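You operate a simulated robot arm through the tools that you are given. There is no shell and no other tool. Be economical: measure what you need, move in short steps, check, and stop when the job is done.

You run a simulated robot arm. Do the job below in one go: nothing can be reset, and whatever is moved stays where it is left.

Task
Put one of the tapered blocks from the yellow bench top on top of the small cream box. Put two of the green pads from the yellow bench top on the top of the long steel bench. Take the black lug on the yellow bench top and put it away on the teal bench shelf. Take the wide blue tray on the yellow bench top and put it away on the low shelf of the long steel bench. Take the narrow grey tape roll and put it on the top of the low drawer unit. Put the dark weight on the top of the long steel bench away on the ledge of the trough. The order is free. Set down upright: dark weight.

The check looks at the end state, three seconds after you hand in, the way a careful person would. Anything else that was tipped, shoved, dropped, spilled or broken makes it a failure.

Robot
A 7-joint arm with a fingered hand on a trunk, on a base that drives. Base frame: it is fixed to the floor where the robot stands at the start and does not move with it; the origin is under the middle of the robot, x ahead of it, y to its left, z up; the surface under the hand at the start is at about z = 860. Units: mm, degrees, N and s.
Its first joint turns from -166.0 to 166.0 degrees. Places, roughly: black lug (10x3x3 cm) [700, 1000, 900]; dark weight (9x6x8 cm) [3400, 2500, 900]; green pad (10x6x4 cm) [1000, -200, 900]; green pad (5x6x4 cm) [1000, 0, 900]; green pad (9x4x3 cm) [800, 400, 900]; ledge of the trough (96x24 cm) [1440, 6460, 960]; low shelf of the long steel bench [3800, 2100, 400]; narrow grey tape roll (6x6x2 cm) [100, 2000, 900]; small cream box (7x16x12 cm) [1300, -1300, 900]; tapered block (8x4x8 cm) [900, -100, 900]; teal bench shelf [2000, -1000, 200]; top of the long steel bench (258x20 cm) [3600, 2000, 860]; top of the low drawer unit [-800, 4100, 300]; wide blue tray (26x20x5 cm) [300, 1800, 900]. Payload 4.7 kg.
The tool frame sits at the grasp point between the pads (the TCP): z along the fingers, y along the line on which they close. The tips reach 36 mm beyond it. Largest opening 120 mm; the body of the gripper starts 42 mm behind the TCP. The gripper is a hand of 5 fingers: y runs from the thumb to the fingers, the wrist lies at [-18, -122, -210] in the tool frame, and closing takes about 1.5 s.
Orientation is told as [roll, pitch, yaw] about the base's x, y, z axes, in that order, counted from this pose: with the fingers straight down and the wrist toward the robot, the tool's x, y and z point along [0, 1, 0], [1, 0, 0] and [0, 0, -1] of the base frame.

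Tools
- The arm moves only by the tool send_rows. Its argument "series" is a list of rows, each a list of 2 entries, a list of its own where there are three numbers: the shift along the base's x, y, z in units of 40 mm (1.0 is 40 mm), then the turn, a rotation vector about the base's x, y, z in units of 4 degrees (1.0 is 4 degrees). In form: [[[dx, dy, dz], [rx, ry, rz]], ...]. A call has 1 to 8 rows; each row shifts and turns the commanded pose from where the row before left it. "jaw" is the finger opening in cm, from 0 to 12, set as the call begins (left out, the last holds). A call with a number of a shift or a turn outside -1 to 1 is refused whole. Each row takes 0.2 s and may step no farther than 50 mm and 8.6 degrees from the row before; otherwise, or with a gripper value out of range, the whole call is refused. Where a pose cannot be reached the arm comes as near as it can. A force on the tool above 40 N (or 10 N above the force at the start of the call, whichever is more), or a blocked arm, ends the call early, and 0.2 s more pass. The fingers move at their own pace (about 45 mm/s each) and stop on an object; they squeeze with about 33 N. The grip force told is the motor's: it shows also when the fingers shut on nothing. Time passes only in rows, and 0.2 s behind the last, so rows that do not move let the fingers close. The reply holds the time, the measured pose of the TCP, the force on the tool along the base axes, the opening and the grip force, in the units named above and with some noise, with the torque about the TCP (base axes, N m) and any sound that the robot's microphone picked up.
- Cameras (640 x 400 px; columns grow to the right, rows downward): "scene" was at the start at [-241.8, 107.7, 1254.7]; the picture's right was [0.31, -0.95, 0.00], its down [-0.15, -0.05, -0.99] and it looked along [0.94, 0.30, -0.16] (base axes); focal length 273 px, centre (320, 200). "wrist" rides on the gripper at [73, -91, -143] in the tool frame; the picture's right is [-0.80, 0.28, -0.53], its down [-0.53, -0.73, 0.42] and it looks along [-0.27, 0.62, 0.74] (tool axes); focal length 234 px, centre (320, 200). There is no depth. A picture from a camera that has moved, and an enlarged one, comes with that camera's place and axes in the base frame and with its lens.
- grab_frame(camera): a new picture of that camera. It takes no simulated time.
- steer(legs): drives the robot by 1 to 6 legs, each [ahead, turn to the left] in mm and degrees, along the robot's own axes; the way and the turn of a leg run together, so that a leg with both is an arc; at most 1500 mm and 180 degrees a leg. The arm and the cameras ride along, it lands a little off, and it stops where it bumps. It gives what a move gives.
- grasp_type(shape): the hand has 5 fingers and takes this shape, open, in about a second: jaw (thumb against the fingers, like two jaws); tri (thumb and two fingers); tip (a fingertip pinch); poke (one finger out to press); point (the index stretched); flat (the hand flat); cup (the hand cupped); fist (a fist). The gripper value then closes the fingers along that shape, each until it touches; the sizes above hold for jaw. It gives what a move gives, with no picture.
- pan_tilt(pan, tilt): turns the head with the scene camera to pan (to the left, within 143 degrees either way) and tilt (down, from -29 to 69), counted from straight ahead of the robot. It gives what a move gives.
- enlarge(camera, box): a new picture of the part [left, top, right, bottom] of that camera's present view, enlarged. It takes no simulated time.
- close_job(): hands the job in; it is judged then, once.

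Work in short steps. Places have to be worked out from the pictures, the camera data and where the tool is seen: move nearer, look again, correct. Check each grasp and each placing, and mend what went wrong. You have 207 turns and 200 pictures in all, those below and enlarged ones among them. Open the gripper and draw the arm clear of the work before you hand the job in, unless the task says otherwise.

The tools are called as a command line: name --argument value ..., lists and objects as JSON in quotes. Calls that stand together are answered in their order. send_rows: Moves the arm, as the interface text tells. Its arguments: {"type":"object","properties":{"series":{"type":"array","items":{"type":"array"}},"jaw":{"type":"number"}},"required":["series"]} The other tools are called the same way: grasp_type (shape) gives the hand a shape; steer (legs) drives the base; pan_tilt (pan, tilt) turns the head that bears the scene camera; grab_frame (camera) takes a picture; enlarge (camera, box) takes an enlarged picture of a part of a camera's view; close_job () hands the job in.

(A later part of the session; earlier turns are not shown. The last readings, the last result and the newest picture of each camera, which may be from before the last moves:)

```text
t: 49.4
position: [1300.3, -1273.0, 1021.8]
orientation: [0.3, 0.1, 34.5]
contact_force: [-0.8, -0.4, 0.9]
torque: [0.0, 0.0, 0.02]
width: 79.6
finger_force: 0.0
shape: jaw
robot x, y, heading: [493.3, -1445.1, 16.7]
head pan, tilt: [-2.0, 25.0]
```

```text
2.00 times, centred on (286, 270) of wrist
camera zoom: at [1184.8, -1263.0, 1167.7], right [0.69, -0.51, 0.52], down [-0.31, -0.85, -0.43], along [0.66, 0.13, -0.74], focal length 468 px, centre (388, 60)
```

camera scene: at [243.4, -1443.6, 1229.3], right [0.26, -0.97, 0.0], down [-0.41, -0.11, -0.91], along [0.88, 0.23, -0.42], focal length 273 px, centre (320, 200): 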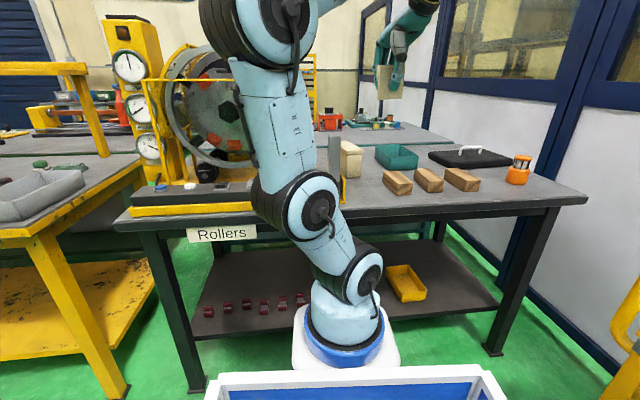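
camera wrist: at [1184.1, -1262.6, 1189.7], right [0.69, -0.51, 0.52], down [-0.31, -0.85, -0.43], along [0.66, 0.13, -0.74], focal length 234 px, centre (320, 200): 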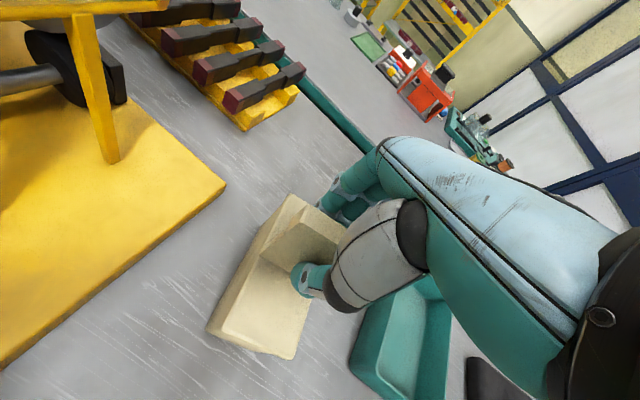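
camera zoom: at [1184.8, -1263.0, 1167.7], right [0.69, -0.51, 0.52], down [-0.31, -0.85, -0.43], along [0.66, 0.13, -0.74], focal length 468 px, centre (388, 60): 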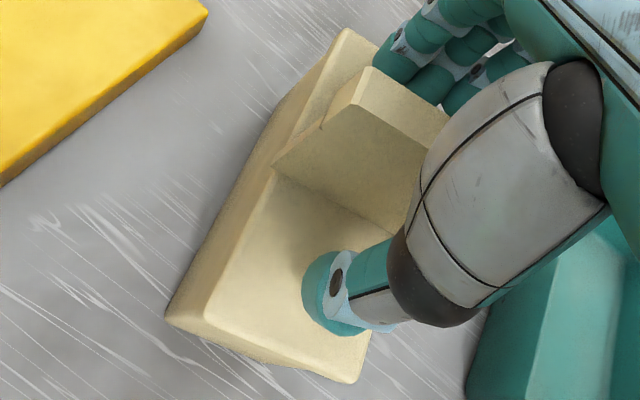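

Released and standing. Lift straight up.

send_rows --series '[[[0, 0, 0.7], [0, 0, 0]], [[0, 0, 0.9], [0, 0, 0]], [[0, 0, 0.9], [0, 0, 0]], [[0, 0, 0.9], [0, 0, 0]], [[0, 0, 0.9], [0, 0, 0]], [[-0.9, 0, 0.5], [0, 0, 0]]]'

grab_frame --camera "wrist"

```text
t: 50.8
position: [1264.0, -1270.2, 1214.2]
orientation: [0.4, 0.3, 34.4]
contact_force: [1.2, -0.4, -1.9]
torque: [0.01, 0.07, 0.0]
width: 80.1
finger_force: 0.0
shape: jaw
robot x, y, heading: [493.0, -1447.9, 17.0]
head pan, tilt: [-2.0, 25.0]
```

```text
158 pictures are left
camera wrist: at [1149.6, -1262.1, 1358.4], right [0.69, -0.51, 0.52], down [-0.31, -0.85, -0.42], along [0.66, 0.13, -0.74], focal length 234 px, centre (320, 200)
```

wrist: 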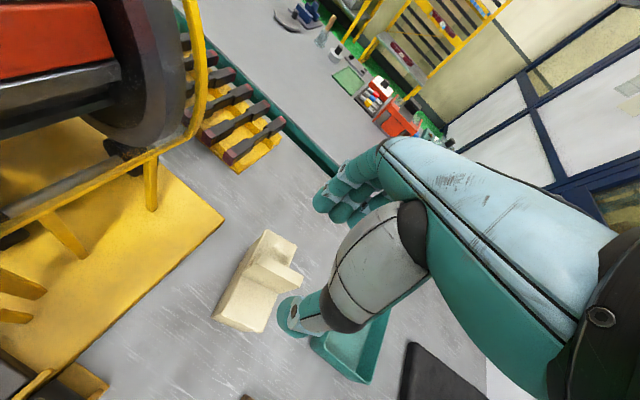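

First item placed. Now study the teal bench and passages from here.

pan_tilt --pan 20 --tilt 10

grab_frame --camera "scene"

enlarge --camera "wrist" --box '[200, 0, 456, 160]'

```text
t: 51.6
position: [1265.1, -1270.6, 1213.7]
orientation: [0.4, 0.2, 34.5]
contact_force: [0.5, 0.1, -0.3]
torque: [0.05, -0.01, -0.01]
width: 80.0
finger_force: 0.1
shape: jaw
robot x, y, heading: [495.1, -1445.2, 16.5]
head pan, tilt: [20.0, 10.0]
```

```text
157 pictures are left
camera scene: at [228.8, -1411.5, 1253.6], right [0.6, -0.8, 0.0], down [-0.14, -0.1, -0.98], along [0.79, 0.59, -0.17], focal length 273 px, centre (320, 200)
```

scene: 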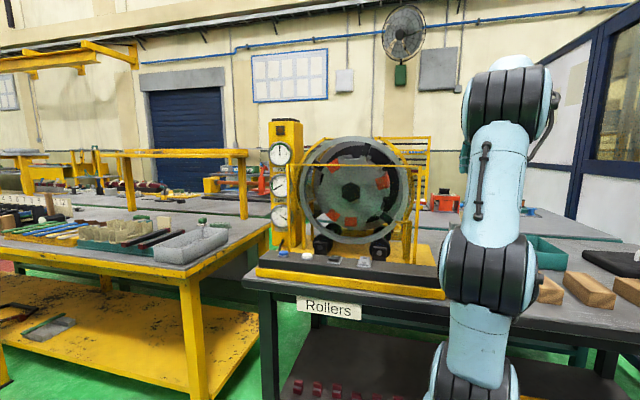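

```text
2.50 times, centred on (328, 80) of wrist
camera zoom: at [1149.1, -1262.2, 1358.9], right [0.69, -0.51, 0.52], down [-0.31, -0.85, -0.43], along [0.66, 0.13, -0.74], focal length 585 px, centre (300, 500)
```

zoom: 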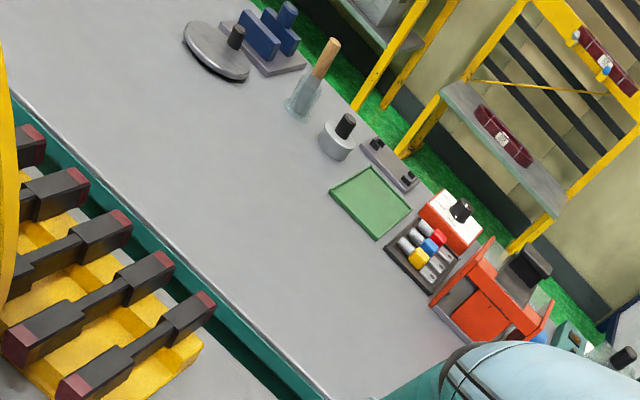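

Look down at the robot's own deck: a white-rimmed tray showed up there, maybe usable for carrying.

pan_tilt --pan 0 --tilt 65

grab_frame --camera "scene"

```text
t: 52.9
position: [1263.1, -1271.2, 1212.9]
orientation: [0.2, 0.1, 34.4]
contact_force: [0.5, 0.1, 0.4]
torque: [0.02, 0.04, 0.02]
width: 79.8
finger_force: 0.2
shape: jaw
robot x, y, heading: [492.1, -1449.3, 16.6]
head pan, tilt: [0.0, 65.0]
```

```text
155 pictures are left
camera scene: at [212.5, -1449.6, 1173.7], right [0.29, -0.96, 0.0], down [-0.87, -0.26, -0.42], along [0.41, 0.12, -0.91], focal length 273 px, centre (320, 200)
```

scene: 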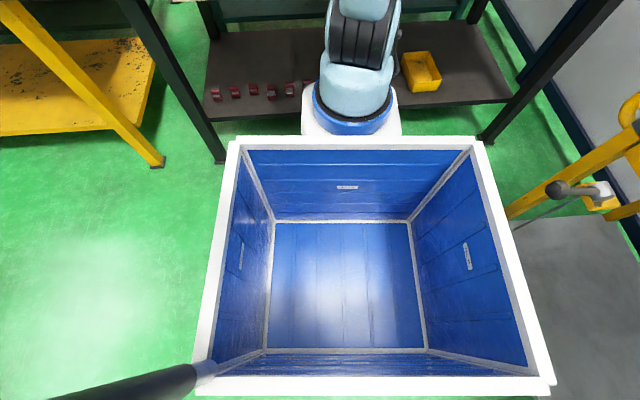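

The robot carries a deep bin, but I'll carry items in hand. Retract the arm, drive back to the yellow bench for the green pads.

send_rows --series '[[[-0.95, -0.3, 0], [0, 0, 0]], [[-0.95, -0.3, 0], [0, 0, 0]], [[-0.95, -0.3, 0], [0, 0, 0]], [[-0.95, -0.3, 0], [0, 0, 0]], [[-0.95, -0.3, 0], [0, 0, 0]], [[-0.95, -0.3, 0], [0, 0, 0]], [[-0.95, -0.3, 0], [0, 0, 0]]]'

steer --legs '[[-100, 0], [0, 94], [1130, 0], [0, -89]]'

pan_tilt --pan -5 --tilt 25

grab_frame --camera "wrist"

grab_frame --camera "scene"

```text
t: 54.5
position: [995.4, -1357.2, 1213.9]
orientation: [0.4, 0.2, 34.3]
contact_force: [1.1, 0.7, -0.6]
torque: [0.01, 0.01, 0.04]
width: 79.9
finger_force: 0.0
shape: jaw
robot x, y, heading: [495.8, -1448.4, 16.7]
head pan, tilt: [0.0, 65.0]
```

```text
t: 69.0
position: [430.2, -265.0, 1214.2]
orientation: [0.3, 0.1, 40.6]
contact_force: [-0.6, 0.9, 0.2]
torque: [0.01, 0.0, 0.01]
width: 79.9
finger_force: 0.0
shape: jaw
robot x, y, heading: [-59.9, -412.4, 22.8]
head pan, tilt: [0.0, 65.0]
```

```text
t: 70.1
position: [431.5, -265.5, 1213.5]
orientation: [0.3, 0.0, 40.5]
contact_force: [0.4, -0.3, 0.5]
torque: [0.04, 0.0, 0.0]
width: 79.5
finger_force: 0.0
shape: jaw
robot x, y, heading: [-55.7, -409.0, 22.9]
head pan, tilt: [-5.0, 25.0]
```

```text
154 pictures are left
camera wrist: at [316.0, -269.7, 1359.4], right [0.74, -0.43, 0.52], down [-0.21, -0.88, -0.43], along [0.64, 0.2, -0.74], focal length 234 px, centre (320, 200)
```

wrist: 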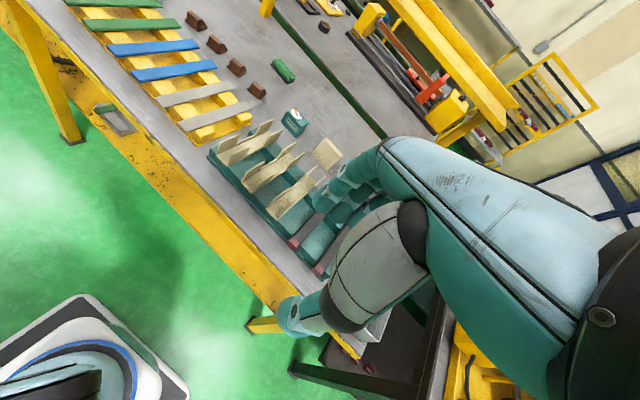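

```text
153 pictures are left
camera scene: at [-305.3, -438.1, 1229.2], right [0.31, -0.95, 0.0], down [-0.4, -0.13, -0.91], along [0.86, 0.28, -0.42], focal length 273 px, centre (320, 200)
```

scene: 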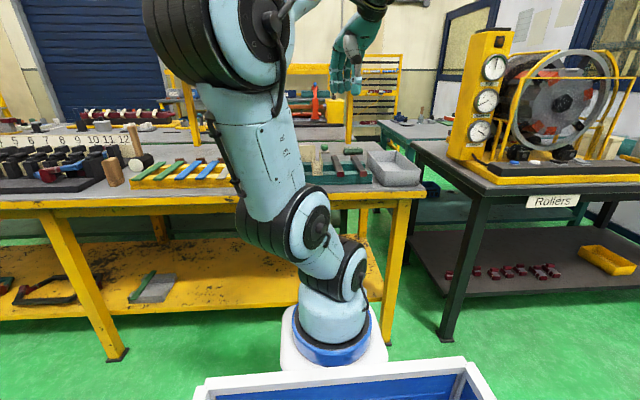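

Advance 190 mm toward the bench, then bring the hand over the far-right green pad for a look.

steer --legs '[[190, 0]]'

send_rows --series '[[[1, 0.2, 0], [0, 0, -0.9]], [[1, 0.2, 0], [0, 0, -0.9]], [[1, 0.2, 0], [0, 0, -0.9]], [[1, 0.2, 0], [0, 0, -0.9]], [[0.6, 0, -0.9], [0, 0, -0.9]], [[0.6, 0, -0.9], [0, 0, 0]]]'

grab_frame --camera "wrist"

```text
t: 71.6
position: [605.9, -191.2, 1213.5]
orientation: [0.4, 0.1, 40.5]
contact_force: [-0.1, 0.5, 0.0]
torque: [0.02, 0.02, -0.03]
width: 80.1
finger_force: 0.0
shape: jaw
robot x, y, heading: [116.0, -334.1, 23.1]
head pan, tilt: [-5.0, 25.0]
```

```text
t: 73.0
position: [813.3, -158.5, 1142.5]
orientation: [0.2, 0.0, 22.6]
contact_force: [-0.6, 0.0, 1.5]
torque: [0.01, -0.05, 0.0]
width: 79.7
finger_force: 0.0
shape: jaw
robot x, y, heading: [114.8, -337.1, 23.2]
head pan, tilt: [-5.0, 25.0]
```

```text
152 pictures are left
camera wrist: at [702.1, -126.9, 1287.9], right [0.57, -0.64, 0.52], down [-0.47, -0.77, -0.43], along [0.67, 0.0, -0.74], focal length 234 px, centre (320, 200)
```

wrist: 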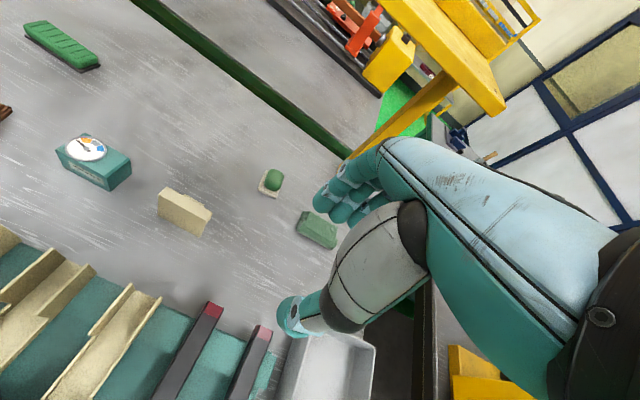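

enlarge --camera "wrist" --box '[240, 150, 352, 270]'

```text
3.33 times, centred on (296, 210) of wrist
camera zoom: at [702.1, -126.9, 1287.9], right [0.57, -0.64, 0.52], down [-0.47, -0.77, -0.43], along [0.67, 0.0, -0.74], focal length 781 px, centre (400, 167)
```

zoom: 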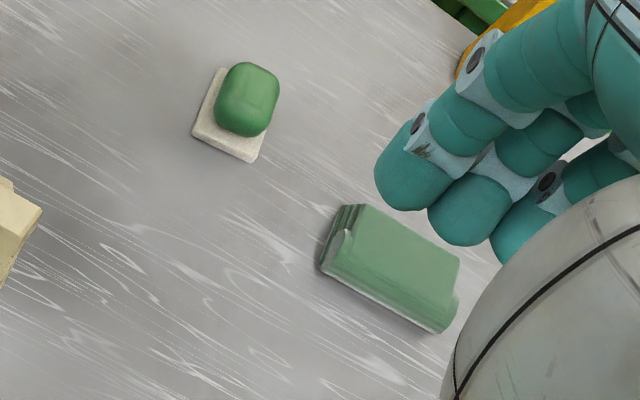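

Pad is ~95×60 mm, center ≈(1006,-173), long axis at −66°. Move over it with 10 cm opening.

send_rows --series '[[[0.97, -0.07, 0], [0, 0, 0.3]], [[0.97, -0.07, 0], [0, 0, 0]], [[0.97, -0.07, -0.5], [0, 0, 0]], [[0.97, -0.07, -0.7], [0, 0, 0]], [[0.95, -0.08, -0.7], [0, 0, 0]], [[0, 0, -1], [0, 0, 0]]]' --jaw 10

grab_frame --camera "wrist"

```text
t: 74.4
position: [1007.9, -174.0, 1023.6]
orientation: [0.4, 0.2, 23.8]
contact_force: [-0.6, -0.2, 0.4]
torque: [-0.04, -0.04, 0.0]
width: 99.9
finger_force: 0.0
shape: jaw
robot x, y, heading: [112.7, -335.5, 23.0]
head pan, tilt: [-5.0, 25.0]
```

```text
150 pictures are left
camera wrist: at [895.6, -143.9, 1169.2], right [0.58, -0.62, 0.52], down [-0.46, -0.78, -0.43], along [0.67, 0.01, -0.74], focal length 234 px, centre (320, 200)
```

wrist: 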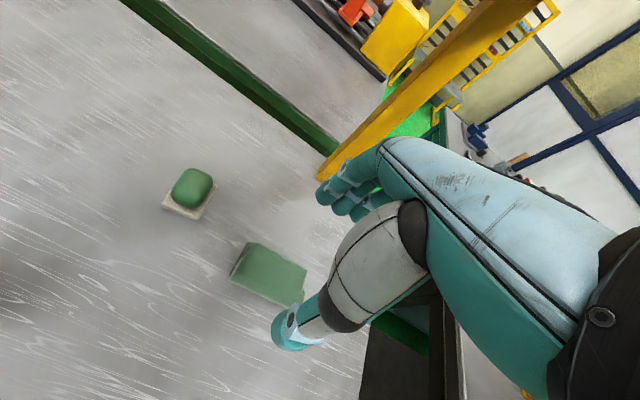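

Aligned. Descend to z≈903 and close.

send_rows --series '[[[0.05, 0, -0.9], [0, 0, 0]], [[0, 0, -0.9], [0, 0, 0]], [[0, 0, -0.8], [0, 0, 0]], [[0, 0, -0.4], [0, 0, 0]]]'

grab_frame --camera "wrist"

send_rows --series '[[[0, 0, 0], [0, 0, 0]], [[0, 0, 0], [0, 0, 0]], [[0, 0, 0], [0, 0, 0]], [[0, 0, 0], [0, 0, 0]], [[0, 0, 0], [0, 0, 0]], [[0, 0, 0], [0, 0, 0]], [[0, 0, 0], [0, 0, 0]]]' --jaw 0

grab_frame --camera "wrist"

```text
t: 75.4
position: [1010.1, -174.5, 905.8]
orientation: [0.3, 0.0, 23.7]
contact_force: [0.4, 0.3, 0.8]
torque: [0.01, -0.01, 0.01]
width: 100.0
finger_force: 0.0
shape: jaw
robot x, y, heading: [119.1, -336.8, 23.0]
head pan, tilt: [-5.0, 25.0]
```

```text
149 pictures are left
camera wrist: at [897.8, -144.1, 1051.2], right [0.58, -0.62, 0.52], down [-0.46, -0.78, -0.43], along [0.67, 0.01, -0.74], focal length 234 px, centre (320, 200)
```

wrist: 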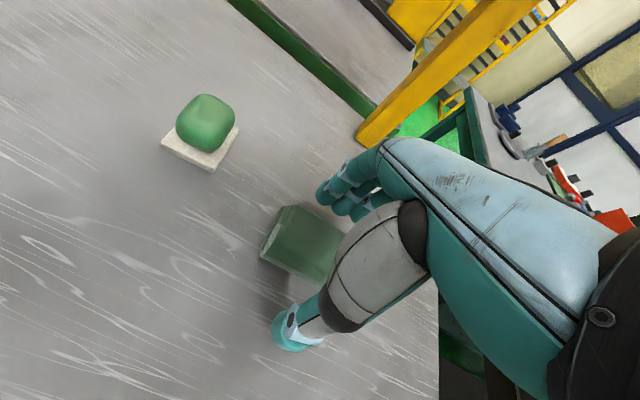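

```text
t: 77.0
position: [1011.3, -173.1, 905.6]
orientation: [0.3, 0.1, 23.8]
contact_force: [-0.7, -0.9, -0.1]
torque: [0.01, -0.01, -0.02]
width: 52.2
finger_force: 32.9
shape: jaw
robot x, y, heading: [117.0, -335.4, 23.1]
head pan, tilt: [-5.0, 25.0]
```

```text
148 pictures are left
camera wrist: at [897.8, -144.1, 1051.3], right [0.58, -0.62, 0.52], down [-0.46, -0.78, -0.43], along [0.67, 0.01, -0.74], focal length 234 px, centre (320, 200)
```

wrist: 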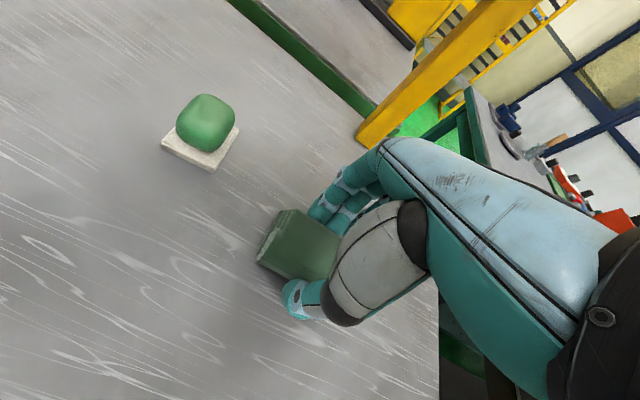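

Gripped (52 mm). Lift and retract.

send_rows --series '[[[0, 0, 0.6], [0, 0, 0]], [[0, 0, 1], [0, 0, 0]], [[0, 0, 1], [0, 0, 0]], [[0, 0, 1], [0, 0, 0]], [[-0.5, -0.2, 1], [0, 0, 0]], [[-0.7, -0.3, 0.9], [0, 0, 0]], [[-0.9, -0.4, 0.6], [0, 0, 0]], [[-0.9, -0.4, 0.6], [0, 0, 0]]]'

send_rows --series '[[[-0.9, -0.4, 0.4], [0, 0, 0]], [[-0.9, -0.4, 0.4], [0, 0, 0]], [[-0.9, -0.4, 0], [0, 0, 0]], [[-0.9, -0.4, 0], [0, 0, 0]], [[-0.9, -0.4, 0], [0, 0, 0]], [[-0.9, -0.4, 0], [0, 0, 0]], [[-0.9, -0.4, 0], [0, 0, 0]]]'

grab_frame --camera "wrist"

steer --legs '[[-250, 0], [0, 90], [1200, 0]]'

pan_tilt --pan -50 --tilt 15

grab_frame --camera "scene"

pan_tilt --pan 0 --tilt 15

grab_frame --camera "scene"

```text
t: 78.8
position: [886.9, -230.4, 1171.0]
orientation: [0.5, 0.3, 23.8]
contact_force: [0.6, -0.3, -2.0]
torque: [0.03, 0.1, 0.0]
width: 52.2
finger_force: 33.4
shape: jaw
robot x, y, heading: [114.9, -333.4, 22.9]
head pan, tilt: [-5.0, 25.0]
```

```text
t: 80.4
position: [637.0, -336.4, 1206.9]
orientation: [0.5, 0.1, 23.8]
contact_force: [1.0, -1.1, -2.0]
torque: [0.03, 0.02, -0.03]
width: 52.0
finger_force: 32.8
shape: jaw
robot x, y, heading: [117.4, -337.3, 22.9]
head pan, tilt: [-5.0, 25.0]
```

```text
147 pictures are left
camera wrist: at [525.1, -307.4, 1352.3], right [0.58, -0.62, 0.52], down [-0.46, -0.78, -0.43], along [0.67, 0.01, -0.74], focal length 234 px, centre (320, 200)
```

wrist: 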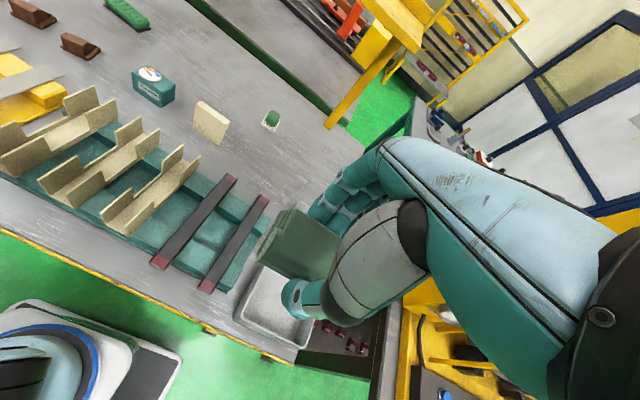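

```text
t: 91.8
position: [-608.4, 1168.7, 1207.2]
orientation: [0.3, 0.0, 114.9]
contact_force: [0.4, 0.6, 0.7]
torque: [-0.03, 0.01, -0.01]
width: 51.9
finger_force: 33.6
shape: jaw
robot x, y, heading: [-600.0, 645.8, 114.2]
head pan, tilt: [-5.0, 25.0]
```

```text
t: 92.9
position: [-610.3, 1169.6, 1207.2]
orientation: [0.2, 0.1, 115.0]
contact_force: [-0.4, -0.4, -0.3]
torque: [0.02, 0.01, 0.0]
width: 52.1
finger_force: 32.9
shape: jaw
robot x, y, heading: [-601.6, 654.2, 114.4]
head pan, tilt: [-50.0, 15.0]
```

```text
146 pictures are left
camera scene: at [-498.6, 398.3, 1245.5], right [0.9, -0.44, 0.0], down [-0.11, -0.23, -0.97], along [0.42, 0.87, -0.26], focal length 273 px, centre (320, 200)
```

scene: 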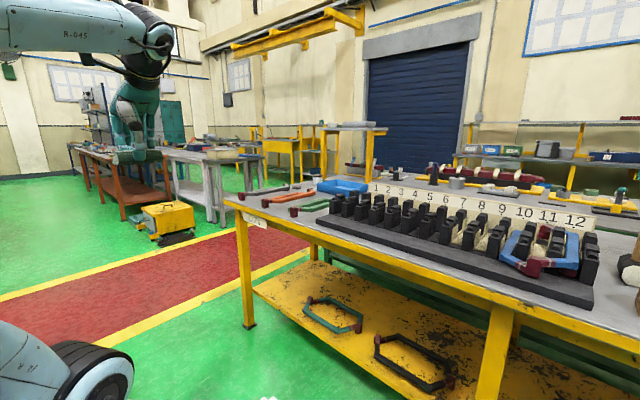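

```text
t: 94.0
position: [-610.8, 1170.4, 1209.1]
orientation: [0.3, 0.0, 114.9]
contact_force: [0.7, -0.3, -1.0]
torque: [0.01, -0.01, 0.0]
width: 52.0
finger_force: 33.2
shape: jaw
robot x, y, heading: [-600.8, 647.4, 114.0]
head pan, tilt: [0.0, 15.0]
```

```text
145 pictures are left
camera scene: at [-577.4, 399.4, 1245.5], right [0.91, 0.41, 0.0], down [0.11, -0.24, -0.97], along [-0.39, 0.88, -0.26], focal length 273 px, centre (320, 200)
```

scene: 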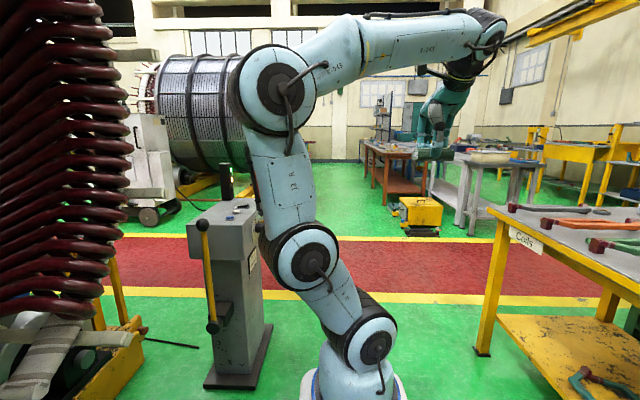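

Path ahead is clear between the pedestal and the bench corner. Drive on to the lane left of the bench and look.

steer --legs '[[0, -9], [1500, 0], [330, 0], [0, -83]]'

grab_frame --camera "scene"

pan_tilt --pan -45 --tilt 15

grab_frame --camera "scene"

```text
t: 107.4
position: [-548.3, 2378.6, 1206.7]
orientation: [0.3, 0.1, 21.3]
contact_force: [-0.4, 0.2, -0.5]
torque: [0.0, 0.03, -0.03]
width: 51.4
finger_force: 33.3
shape: jaw
robot x, y, heading: [-1068.1, 2405.7, 20.7]
head pan, tilt: [0.0, 15.0]
```

```text
144 pictures are left
camera scene: at [-1317.9, 2392.9, 1245.5], right [0.35, -0.94, 0.0], down [-0.24, -0.09, -0.97], along [0.9, 0.34, -0.26], focal length 273 px, centre (320, 200)
```

scene: 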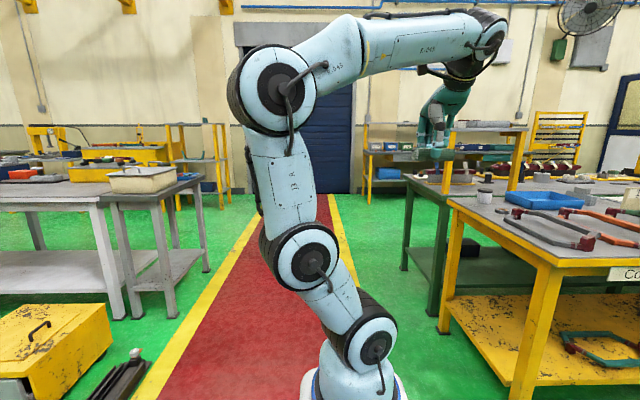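

```text
t: 108.6
position: [-549.6, 2377.8, 1208.2]
orientation: [0.3, 0.2, 21.3]
contact_force: [0.1, 0.5, -0.2]
torque: [-0.01, -0.02, 0.04]
width: 51.5
finger_force: 33.0
shape: jaw
robot x, y, heading: [-1069.1, 2404.1, 20.5]
head pan, tilt: [-45.0, 15.0]
```

```text
143 pictures are left
camera scene: at [-1320.3, 2321.6, 1245.5], right [-0.41, -0.91, 0.0], down [-0.24, 0.11, -0.97], along [0.88, -0.4, -0.26], focal length 273 px, centre (320, 200)
```

scene: 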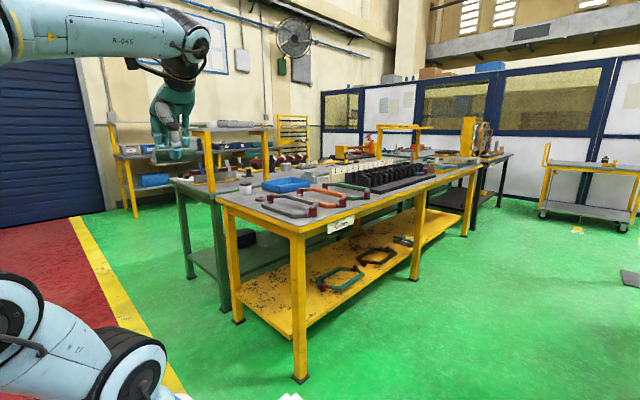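

The red lane leads to the back wall, where the long bench stands right of the door. Drive down the lane.

steer --legs '[[0, 1], [1500, 0], [1400, 0], [0, -40]]'

pan_tilt --pan 10 --tilt 15

grab_frame --camera "scene"

pan_tilt --pan -40 --tilt 15

grab_frame --camera "scene"

```text
t: 124.8
position: [2023.3, 3116.3, 1207.0]
orientation: [0.3, 0.0, -17.9]
contact_force: [0.0, 0.2, -1.1]
torque: [-0.04, 0.01, -0.01]
width: 51.3
finger_force: 32.8
shape: jaw
robot x, y, heading: [1634.1, 3463.7, -18.6]
head pan, tilt: [-45.0, 15.0]
```

```text
t: 126.0
position: [2023.4, 3115.5, 1206.3]
orientation: [0.4, 0.1, -17.9]
contact_force: [0.3, -0.7, -0.8]
torque: [-0.02, -0.03, 0.03]
width: 51.4
finger_force: 32.6
shape: jaw
robot x, y, heading: [1633.3, 3464.6, -18.5]
head pan, tilt: [10.0, 15.0]
```

```text
142 pictures are left
camera scene: at [1440.8, 3628.3, 1245.5], right [-0.15, -0.99, 0.0], down [-0.26, 0.04, -0.97], along [0.95, -0.15, -0.26], focal length 273 px, centre (320, 200)
```

scene: 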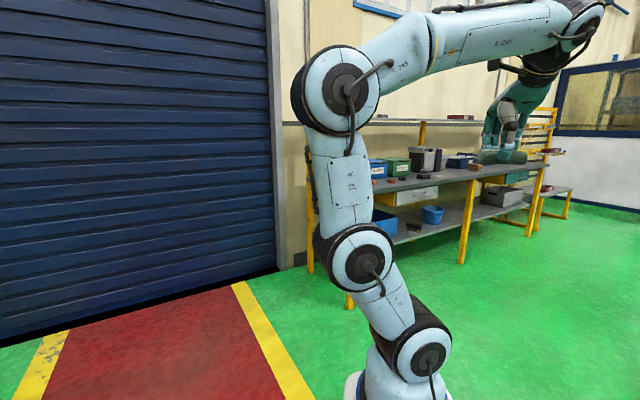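

```text
t: 127.2
position: [2023.1, 3115.1, 1207.5]
orientation: [0.3, 0.1, -17.9]
contact_force: [0.1, -0.3, 0.4]
torque: [0.02, -0.01, 0.0]
width: 51.2
finger_force: 33.2
shape: jaw
robot x, y, heading: [1632.5, 3462.4, -18.5]
head pan, tilt: [-40.0, 15.0]
```

```text
141 pictures are left
camera scene: at [1397.1, 3562.7, 1245.5], right [-0.85, -0.52, 0.0], down [-0.13, 0.22, -0.97], along [0.5, -0.82, -0.26], focal length 273 px, centre (320, 200)
```

scene: 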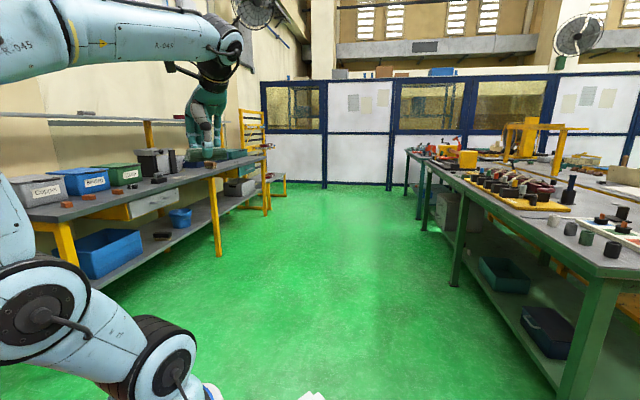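

The long steel bench is along the wall at left. Drive to stand in front of its left part, facing it.

steer --legs '[[0, -24], [1500, 0], [60, 0], [0, 64]]'

pan_tilt --pan 20 --tilt 20

grab_frame --camera "scene"

pan_tilt --pan -25 --tilt 20

grab_frame --camera "scene"

grab_frame --camera "wrist"

```text
t: 139.2
position: [3274.8, 2417.3, 1207.8]
orientation: [0.3, 0.1, 23.1]
contact_force: [0.2, 0.0, -0.5]
torque: [-0.03, 0.03, -0.03]
width: 50.8
finger_force: 32.9
shape: jaw
robot x, y, heading: [2757.5, 2424.2, 22.3]
head pan, tilt: [-40.0, 15.0]
```

```text
t: 140.5
position: [3274.5, 2419.7, 1207.5]
orientation: [0.3, 0.1, 23.2]
contact_force: [0.9, 0.4, -1.1]
torque: [-0.02, -0.02, -0.01]
width: 50.9
finger_force: 32.7
shape: jaw
robot x, y, heading: [2755.3, 2423.7, 22.5]
head pan, tilt: [20.0, 20.0]
```

```text
140 pictures are left
camera scene: at [2487.8, 2435.7, 1237.4], right [0.67, -0.74, 0.0], down [-0.25, -0.23, -0.94], along [0.69, 0.63, -0.34], focal length 273 px, centre (320, 200)
```

scene: 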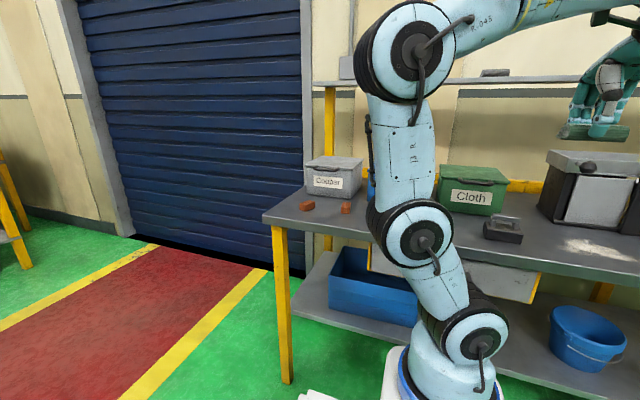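

```text
t: 141.6
position: [3275.9, 2419.2, 1207.5]
orientation: [0.2, 0.1, 23.2]
contact_force: [-0.1, 0.2, -0.9]
torque: [-0.02, 0.03, 0.01]
width: 50.9
finger_force: 33.0
shape: jaw
robot x, y, heading: [2755.2, 2424.9, 22.5]
head pan, tilt: [-25.0, 20.0]
```

```text
139 pictures are left
camera scene: at [2512.0, 2368.8, 1237.4], right [-0.04, -1.0, 0.0], down [-0.34, 0.02, -0.94], along [0.94, -0.04, -0.34], focal length 273 px, centre (320, 200)
```

scene: 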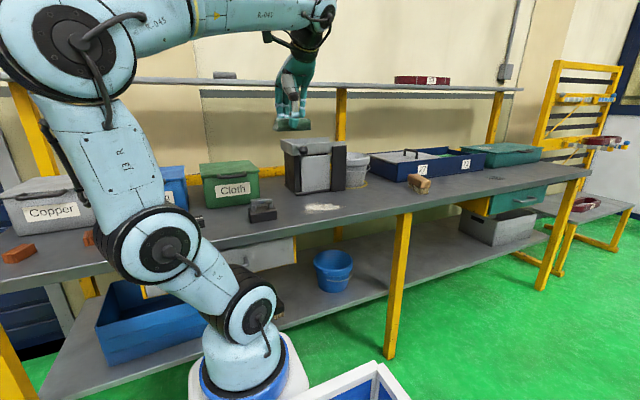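

```text
138 pictures are left
camera wrist: at [3163.6, 2450.1, 1352.5], right [0.58, -0.63, 0.52], down [-0.47, -0.78, -0.43], along [0.67, 0.0, -0.74], focal length 234 px, centre (320, 200)
```

wrist: 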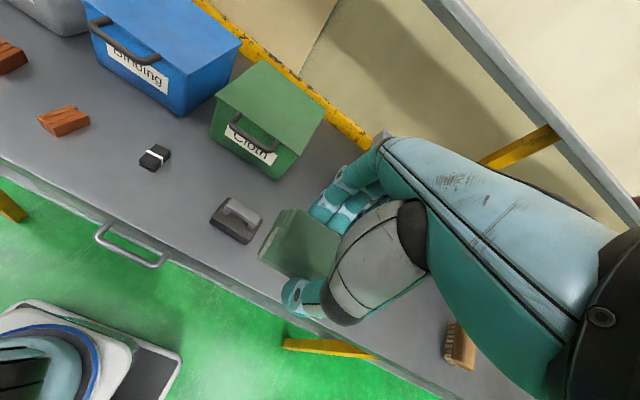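

The weight with handle is at ≈(3366,2521). I'll inspect the free spot right of it (whitish patch) before placing.

enlarge --camera "scene" --box '[230, 130, 480, 290]'

```text
2.50 times, centred on (355, 210) of scene
camera zoom: at [2512.0, 2368.8, 1237.4], right [-0.04, -1.0, 0.0], down [-0.34, 0.02, -0.94], along [0.94, -0.04, -0.34], focal length 682 px, centre (232, 175)
```

zoom: 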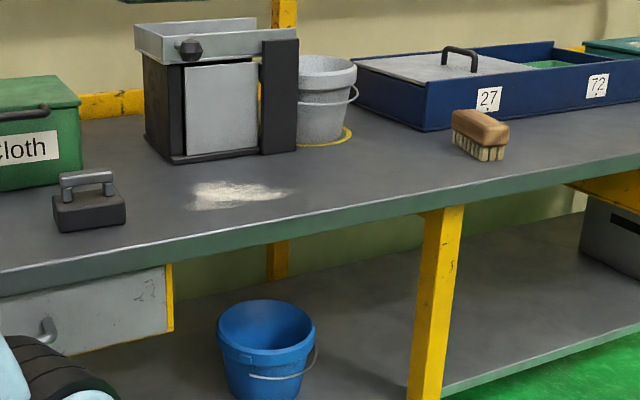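

The pale patch is on the surface; I'll set the pad on the clear strip right of it at ≈(3500,2168). Moving over there.

send_rows --series '[[[0.7, -0.8, 0], [0, 0, 0]], [[0.7, -0.8, 0], [0, 0, 0]], [[0.7, -0.8, 0], [0, 0, 0]], [[0.7, -0.8, 0], [0, 0, 0]], [[0.7, -0.8, -0.5], [0, 0, 0]], [[0.7, -0.8, -0.5], [0, 0, 0]], [[0.7, -0.8, -0.5], [0, 0, 0]], [[0.7, -0.7, -0.5], [0, 0, 0]]]'

send_rows --series '[[[0, 0, -1], [0, 0, 0]], [[0, 0, -1], [0, 0, 0]], [[0, 0, -1], [0, 0, 0]]]'

grab_frame --camera "wrist"

grab_frame --camera "scene"

```text
t: 143.4
position: [3499.4, 2169.4, 1126.1]
orientation: [0.2, 0.1, 23.2]
contact_force: [-1.3, 0.7, 1.8]
torque: [-0.04, 0.01, -0.04]
width: 51.2
finger_force: 32.8
shape: jaw
robot x, y, heading: [2752.0, 2429.8, 22.4]
head pan, tilt: [-25.0, 20.0]
```

```text
t: 144.2
position: [3498.2, 2168.7, 1005.4]
orientation: [0.2, 0.1, 23.1]
contact_force: [-0.3, 0.2, 0.3]
torque: [-0.02, -0.01, 0.04]
width: 51.3
finger_force: 33.1
shape: jaw
robot x, y, heading: [2751.6, 2429.0, 22.2]
head pan, tilt: [-25.0, 20.0]
```

```text
136 pictures are left
camera wrist: at [3387.4, 2200.0, 1150.9], right [0.58, -0.63, 0.52], down [-0.47, -0.78, -0.43], along [0.67, 0.0, -0.74], focal length 234 px, centre (320, 200)
```

wrist: 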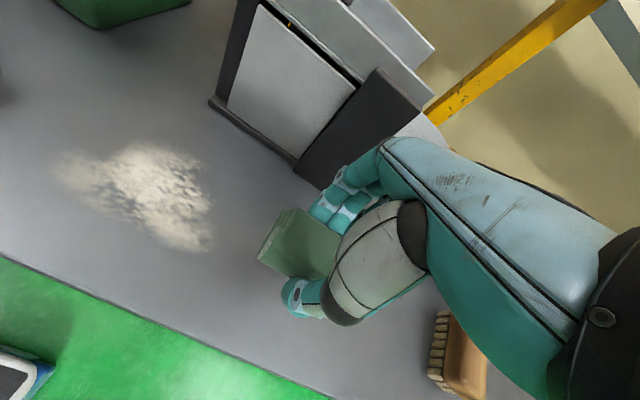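

```text
135 pictures are left
camera scene: at [2511.9, 2368.7, 1237.3], right [-0.05, -1.0, 0.0], down [-0.34, 0.02, -0.94], along [0.94, -0.04, -0.34], focal length 273 px, centre (320, 200)
```

scene: 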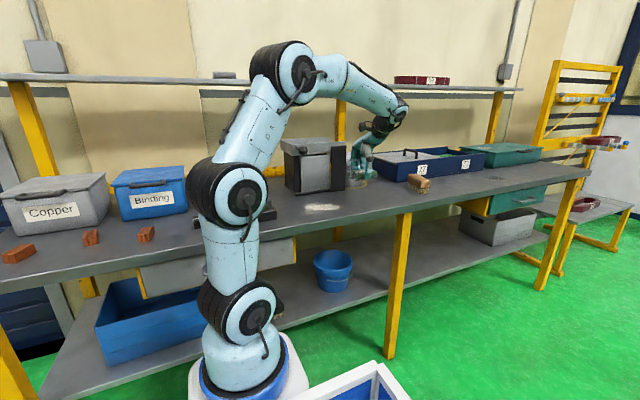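

Clear spot confirmed. Lower to contact.

send_rows --series '[[[0, 0, -0.9], [0, 0, 0]], [[0, 0, -0.9], [0, 0, 0]], [[0, 0, -0.4], [0, 0, 0]], [[0, 0, -0.1], [0, 0, 0]], [[0, 0, -0.1], [0, 0, 0]]]'

```text
t: 145.4
position: [3497.4, 2167.3, 910.9]
orientation: [0.5, 0.2, 23.1]
contact_force: [-0.5, 0.8, -0.1]
torque: [0.01, -0.01, 0.02]
width: 51.1
finger_force: 33.0
shape: jaw
robot x, y, heading: [2755.6, 2425.7, 22.5]
head pan, tilt: [-25.0, 20.0]
```

send_rows --series '[[[0, 0, -0.08], [0, 0, 0]], [[0, 0, -0.08], [0, 0, 0]], [[0, 0, -0.08], [0, 0, 0]]]'

```text
t: 146.2
position: [3497.8, 2166.8, 904.4]
orientation: [0.1, 0.1, 23.2]
contact_force: [-1.9, -0.1, 18.9]
torque: [-0.02, 0.09, 0.1]
width: 51.8
finger_force: 32.6
shape: jaw
robot x, y, heading: [2753.9, 2431.3, 22.4]
head pan, tilt: [-25.0, 20.0]
```

Contact at 904 (19 N). Open and rise.

send_rows --series '[[[0, 0, 0.04], [0, 0, 0]], [[0, 0, 0], [0, 0, 0]], [[0, 0, 0], [0, 0, 0]], [[0, 0, 0], [0, 0, 0]], [[0, 0, 0.6], [0, 0, 0]], [[0, 0, 1], [0, 0, 0]], [[0, 0, 1], [0, 0, 0]], [[0, 0, 1], [0, 0, 0]]]' --jaw 10

grab_frame --camera "wrist"

```text
t: 148.0
position: [3499.1, 2168.1, 1046.0]
orientation: [0.4, 0.3, 23.2]
contact_force: [-0.1, -0.3, -0.4]
torque: [0.0, -0.03, -0.02]
width: 99.8
finger_force: 0.0
shape: jaw
robot x, y, heading: [2757.0, 2426.6, 22.7]
head pan, tilt: [-25.0, 20.0]
```

```text
134 pictures are left
camera wrist: at [3387.7, 2198.1, 1191.2], right [0.58, -0.63, 0.52], down [-0.47, -0.78, -0.43], along [0.67, 0.0, -0.74], focal length 234 px, centre (320, 200)
```

wrist: 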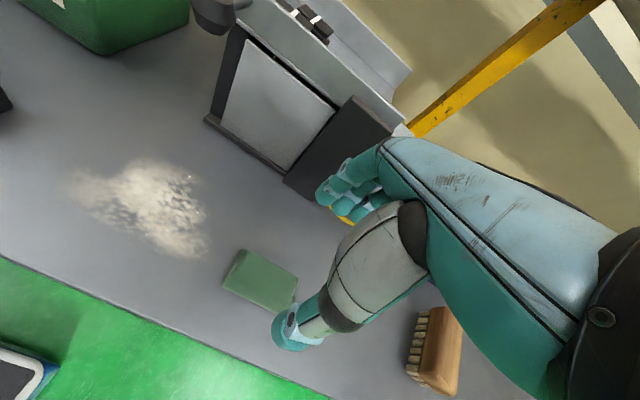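

Pad 1 is in place. Now move over to the dark weight for a closer look.

send_rows --series '[[[-0.5, 0.9, 0.6], [0, 0, 0]], [[-0.6, 1, 0.4], [0, 0, 0]], [[-0.6, 1, 0.4], [0, 0, 0]], [[-0.6, 1, 0], [0, 0, 0]], [[-0.6, 1, 0], [0, 0, 0]], [[-0.6, 1, 0], [0, 0, 0]], [[-0.6, 1, 0], [0, 0, 0]]]'

grab_frame --camera "wrist"

enlarge --camera "wrist" --box '[140, 130, 396, 290]'

```text
t: 149.6
position: [3334.7, 2443.6, 1104.0]
orientation: [0.4, 0.3, 23.2]
contact_force: [0.7, -0.4, -1.2]
torque: [0.01, 0.01, -0.04]
width: 99.8
finger_force: 0.0
shape: jaw
robot x, y, heading: [2753.5, 2425.4, 22.7]
head pan, tilt: [-25.0, 20.0]
```

```text
133 pictures are left
camera wrist: at [3223.9, 2475.2, 1250.1], right [0.58, -0.63, 0.52], down [-0.47, -0.78, -0.43], along [0.67, 0.0, -0.74], focal length 234 px, centre (320, 200)
```

wrist: 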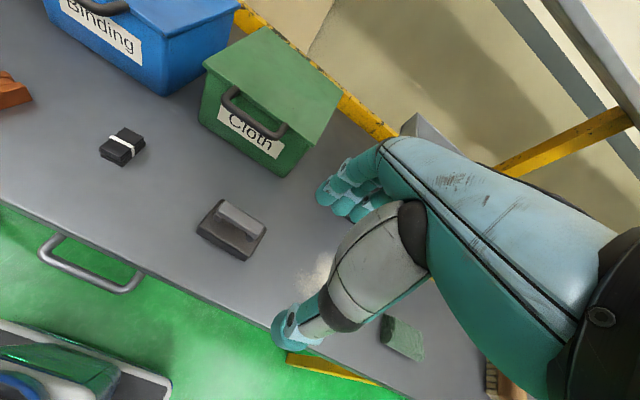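

```text
2.50 times, centred on (268, 210) of wrist
camera zoom: at [3223.9, 2475.2, 1250.1], right [0.58, -0.63, 0.52], down [-0.47, -0.78, -0.43], along [0.67, 0.0, -0.74], focal length 585 px, centre (450, 175)
```

zoom: 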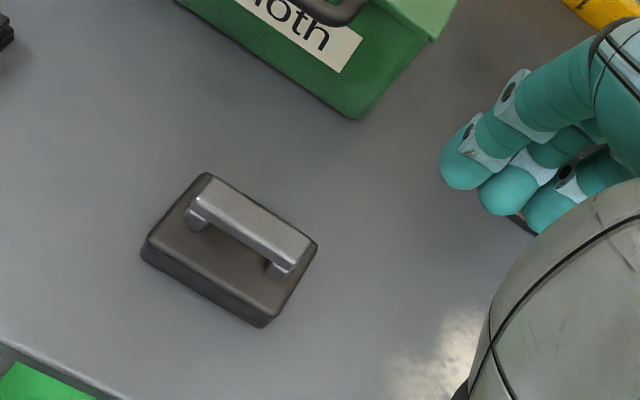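

Weight center ≈(3371,2524), yaw ≈20°, base ~90×58 with handle. I'll grip the base across its width. Move above.

send_rows --series '[[[0.45, 1, 0], [0, 0, -0.8]], [[0.45, 1, -0.3], [0, 0, 0]], [[0, 0, -1], [0, 0, 0]], [[0, 0, -1], [0, 0, 0]]]' --jaw 10

grab_frame --camera "wrist"

```text
t: 150.6
position: [3372.4, 2521.8, 1010.5]
orientation: [0.4, 0.1, 20.0]
contact_force: [0.2, -1.1, 0.6]
torque: [-0.01, 0.0, 0.02]
width: 99.7
finger_force: 0.2
shape: jaw
robot x, y, heading: [2753.9, 2426.6, 22.6]
head pan, tilt: [-25.0, 20.0]
```

```text
131 pictures are left
camera wrist: at [3262.2, 2559.4, 1155.2], right [0.54, -0.66, 0.52], down [-0.51, -0.75, -0.43], along [0.67, -0.03, -0.74], focal length 234 px, centre (320, 200)
```

wrist: 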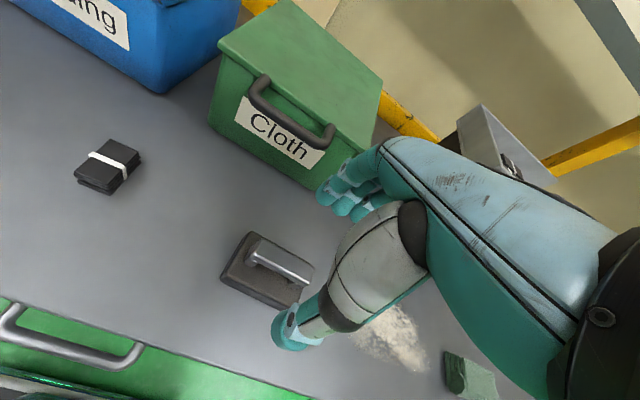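

send_rows --series '[[[0, 0.12, -0.9], [0, 0, 0]], [[0, 0, -0.9], [0, 0, 0]], [[0, 0, -0.75], [0, 0, 0]]]'

grab_frame --camera "wrist"

```text
t: 151.4
position: [3372.4, 2529.1, 909.0]
orientation: [0.2, 0.1, 20.0]
contact_force: [-0.3, -0.5, -0.4]
torque: [0.01, -0.01, 0.0]
width: 100.0
finger_force: 0.1
shape: jaw
robot x, y, heading: [2753.8, 2429.2, 22.6]
head pan, tilt: [-25.0, 20.0]
```

```text
130 pictures are left
camera wrist: at [3263.0, 2566.8, 1054.6], right [0.54, -0.66, 0.52], down [-0.51, -0.75, -0.43], along [0.67, -0.03, -0.74], focal length 234 px, centre (320, 200)
```

wrist: 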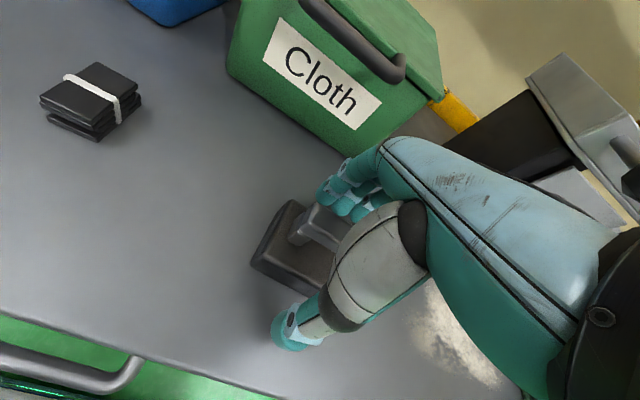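

Fingers straddle the weight. Lower a few mm and close.

send_rows --series '[[[0, 0, -0.1], [0, 0, 0]], [[0, 0, 0], [0, 0, 0]], [[0, 0, 0], [0, 0, 0]], [[0, 0, 0], [0, 0, 0]], [[0, 0, 0], [0, 0, 0]], [[0, 0, 0], [0, 0, 0]], [[0, 0, 0], [0, 0, 0]], [[0, 0, 0], [0, 0, 0]]]' --jaw 0

grab_frame --camera "wrist"

```text
t: 153.2
position: [3372.0, 2528.3, 907.3]
orientation: [0.3, 0.0, 20.0]
contact_force: [0.1, -1.1, -0.1]
torque: [-0.05, 0.04, 0.1]
width: 54.1
finger_force: 32.7
shape: jaw
robot x, y, heading: [2753.3, 2423.5, 22.6]
head pan, tilt: [-25.0, 20.0]
```

```text
129 pictures are left
camera wrist: at [3262.4, 2566.2, 1051.2], right [0.54, -0.66, 0.52], down [-0.51, -0.75, -0.43], along [0.67, -0.03, -0.74], focal length 234 px, centre (320, 200)
```

wrist: 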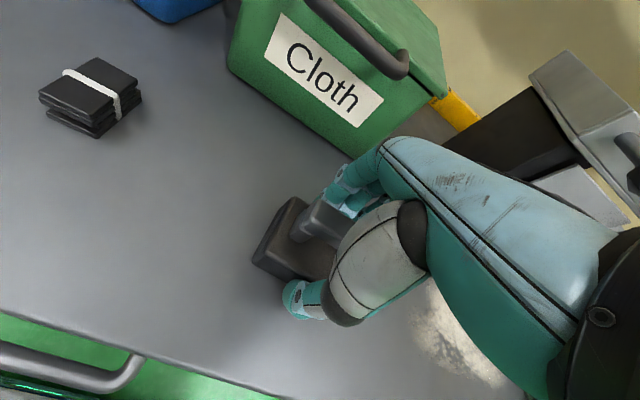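

Gripped at 54 mm. Lift.

send_rows --series '[[[0, 0, 0.4], [0, 0, 0]], [[0, 0, 0.8], [0, 0, 0]], [[0, 0, 0.9], [0, 0, 0]], [[0, 0, 0.9], [0, 0, 0]], [[0, 0, 0.9], [0, 0, 0]], [[-0.5, -0.2, 0.9], [0, 0, 0]], [[-0.8, -0.35, 0.7], [0, 0, 0]], [[-0.8, -0.35, 0.7], [0, 0, 0]]]'

grab_frame --camera "wrist"

```text
t: 155.0
position: [3289.4, 2492.0, 1154.5]
orientation: [0.4, 0.2, 19.9]
contact_force: [1.1, 0.5, -8.1]
torque: [0.01, 0.05, 0.02]
width: 53.9
finger_force: 32.9
shape: jaw
robot x, y, heading: [2755.7, 2423.5, 22.5]
head pan, tilt: [-25.0, 20.0]
```

```text
128 pictures are left
camera wrist: at [3179.7, 2529.7, 1299.8], right [0.54, -0.66, 0.52], down [-0.51, -0.75, -0.43], along [0.67, -0.03, -0.74], focal length 234 px, centre (320, 200)
```

wrist: 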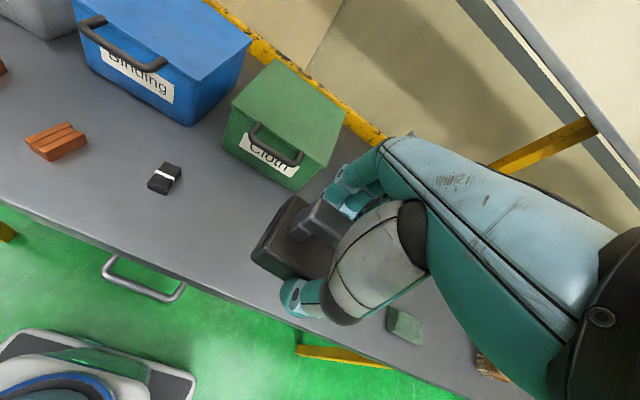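

Held securely. Back away and turn left to look toward the trough.

steer --legs '[[-400, 0], [0, 100]]'

pan_tilt --pan -10 --tilt 12

grab_frame --camera "scene"

```text
t: 161.7
position: [2229.5, 2789.4, 1154.0]
orientation: [0.3, 0.1, 119.9]
contact_force: [-0.2, 0.9, -6.9]
torque: [0.01, -0.02, -0.04]
width: 53.5
finger_force: 33.0
shape: jaw
robot x, y, heading: [2387.0, 2271.7, 122.1]
head pan, tilt: [-25.0, 20.0]
```

```text
t: 162.4
position: [2229.7, 2790.1, 1154.4]
orientation: [0.3, 0.3, 119.9]
contact_force: [-0.1, -0.2, -7.2]
torque: [0.01, 0.02, 0.01]
width: 53.9
finger_force: 33.4
shape: jaw
robot x, y, heading: [2388.8, 2276.6, 121.9]
head pan, tilt: [-10.0, 12.0]
```

```text
127 pictures are left
camera scene: at [2459.8, 2039.0, 1250.4], right [0.93, 0.38, 0.0], down [0.08, -0.19, -0.98], along [-0.37, 0.91, -0.21], focal length 273 px, centre (320, 200)
```

scene: 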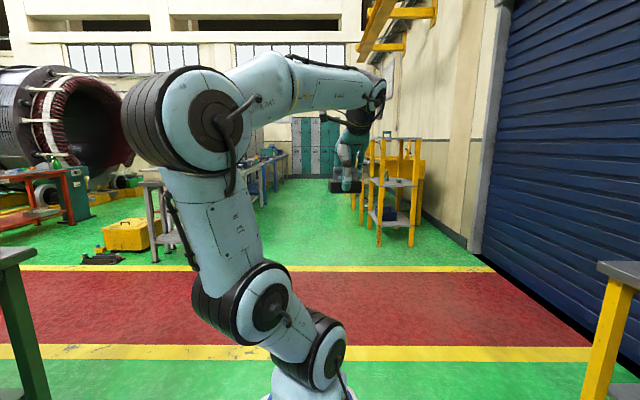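

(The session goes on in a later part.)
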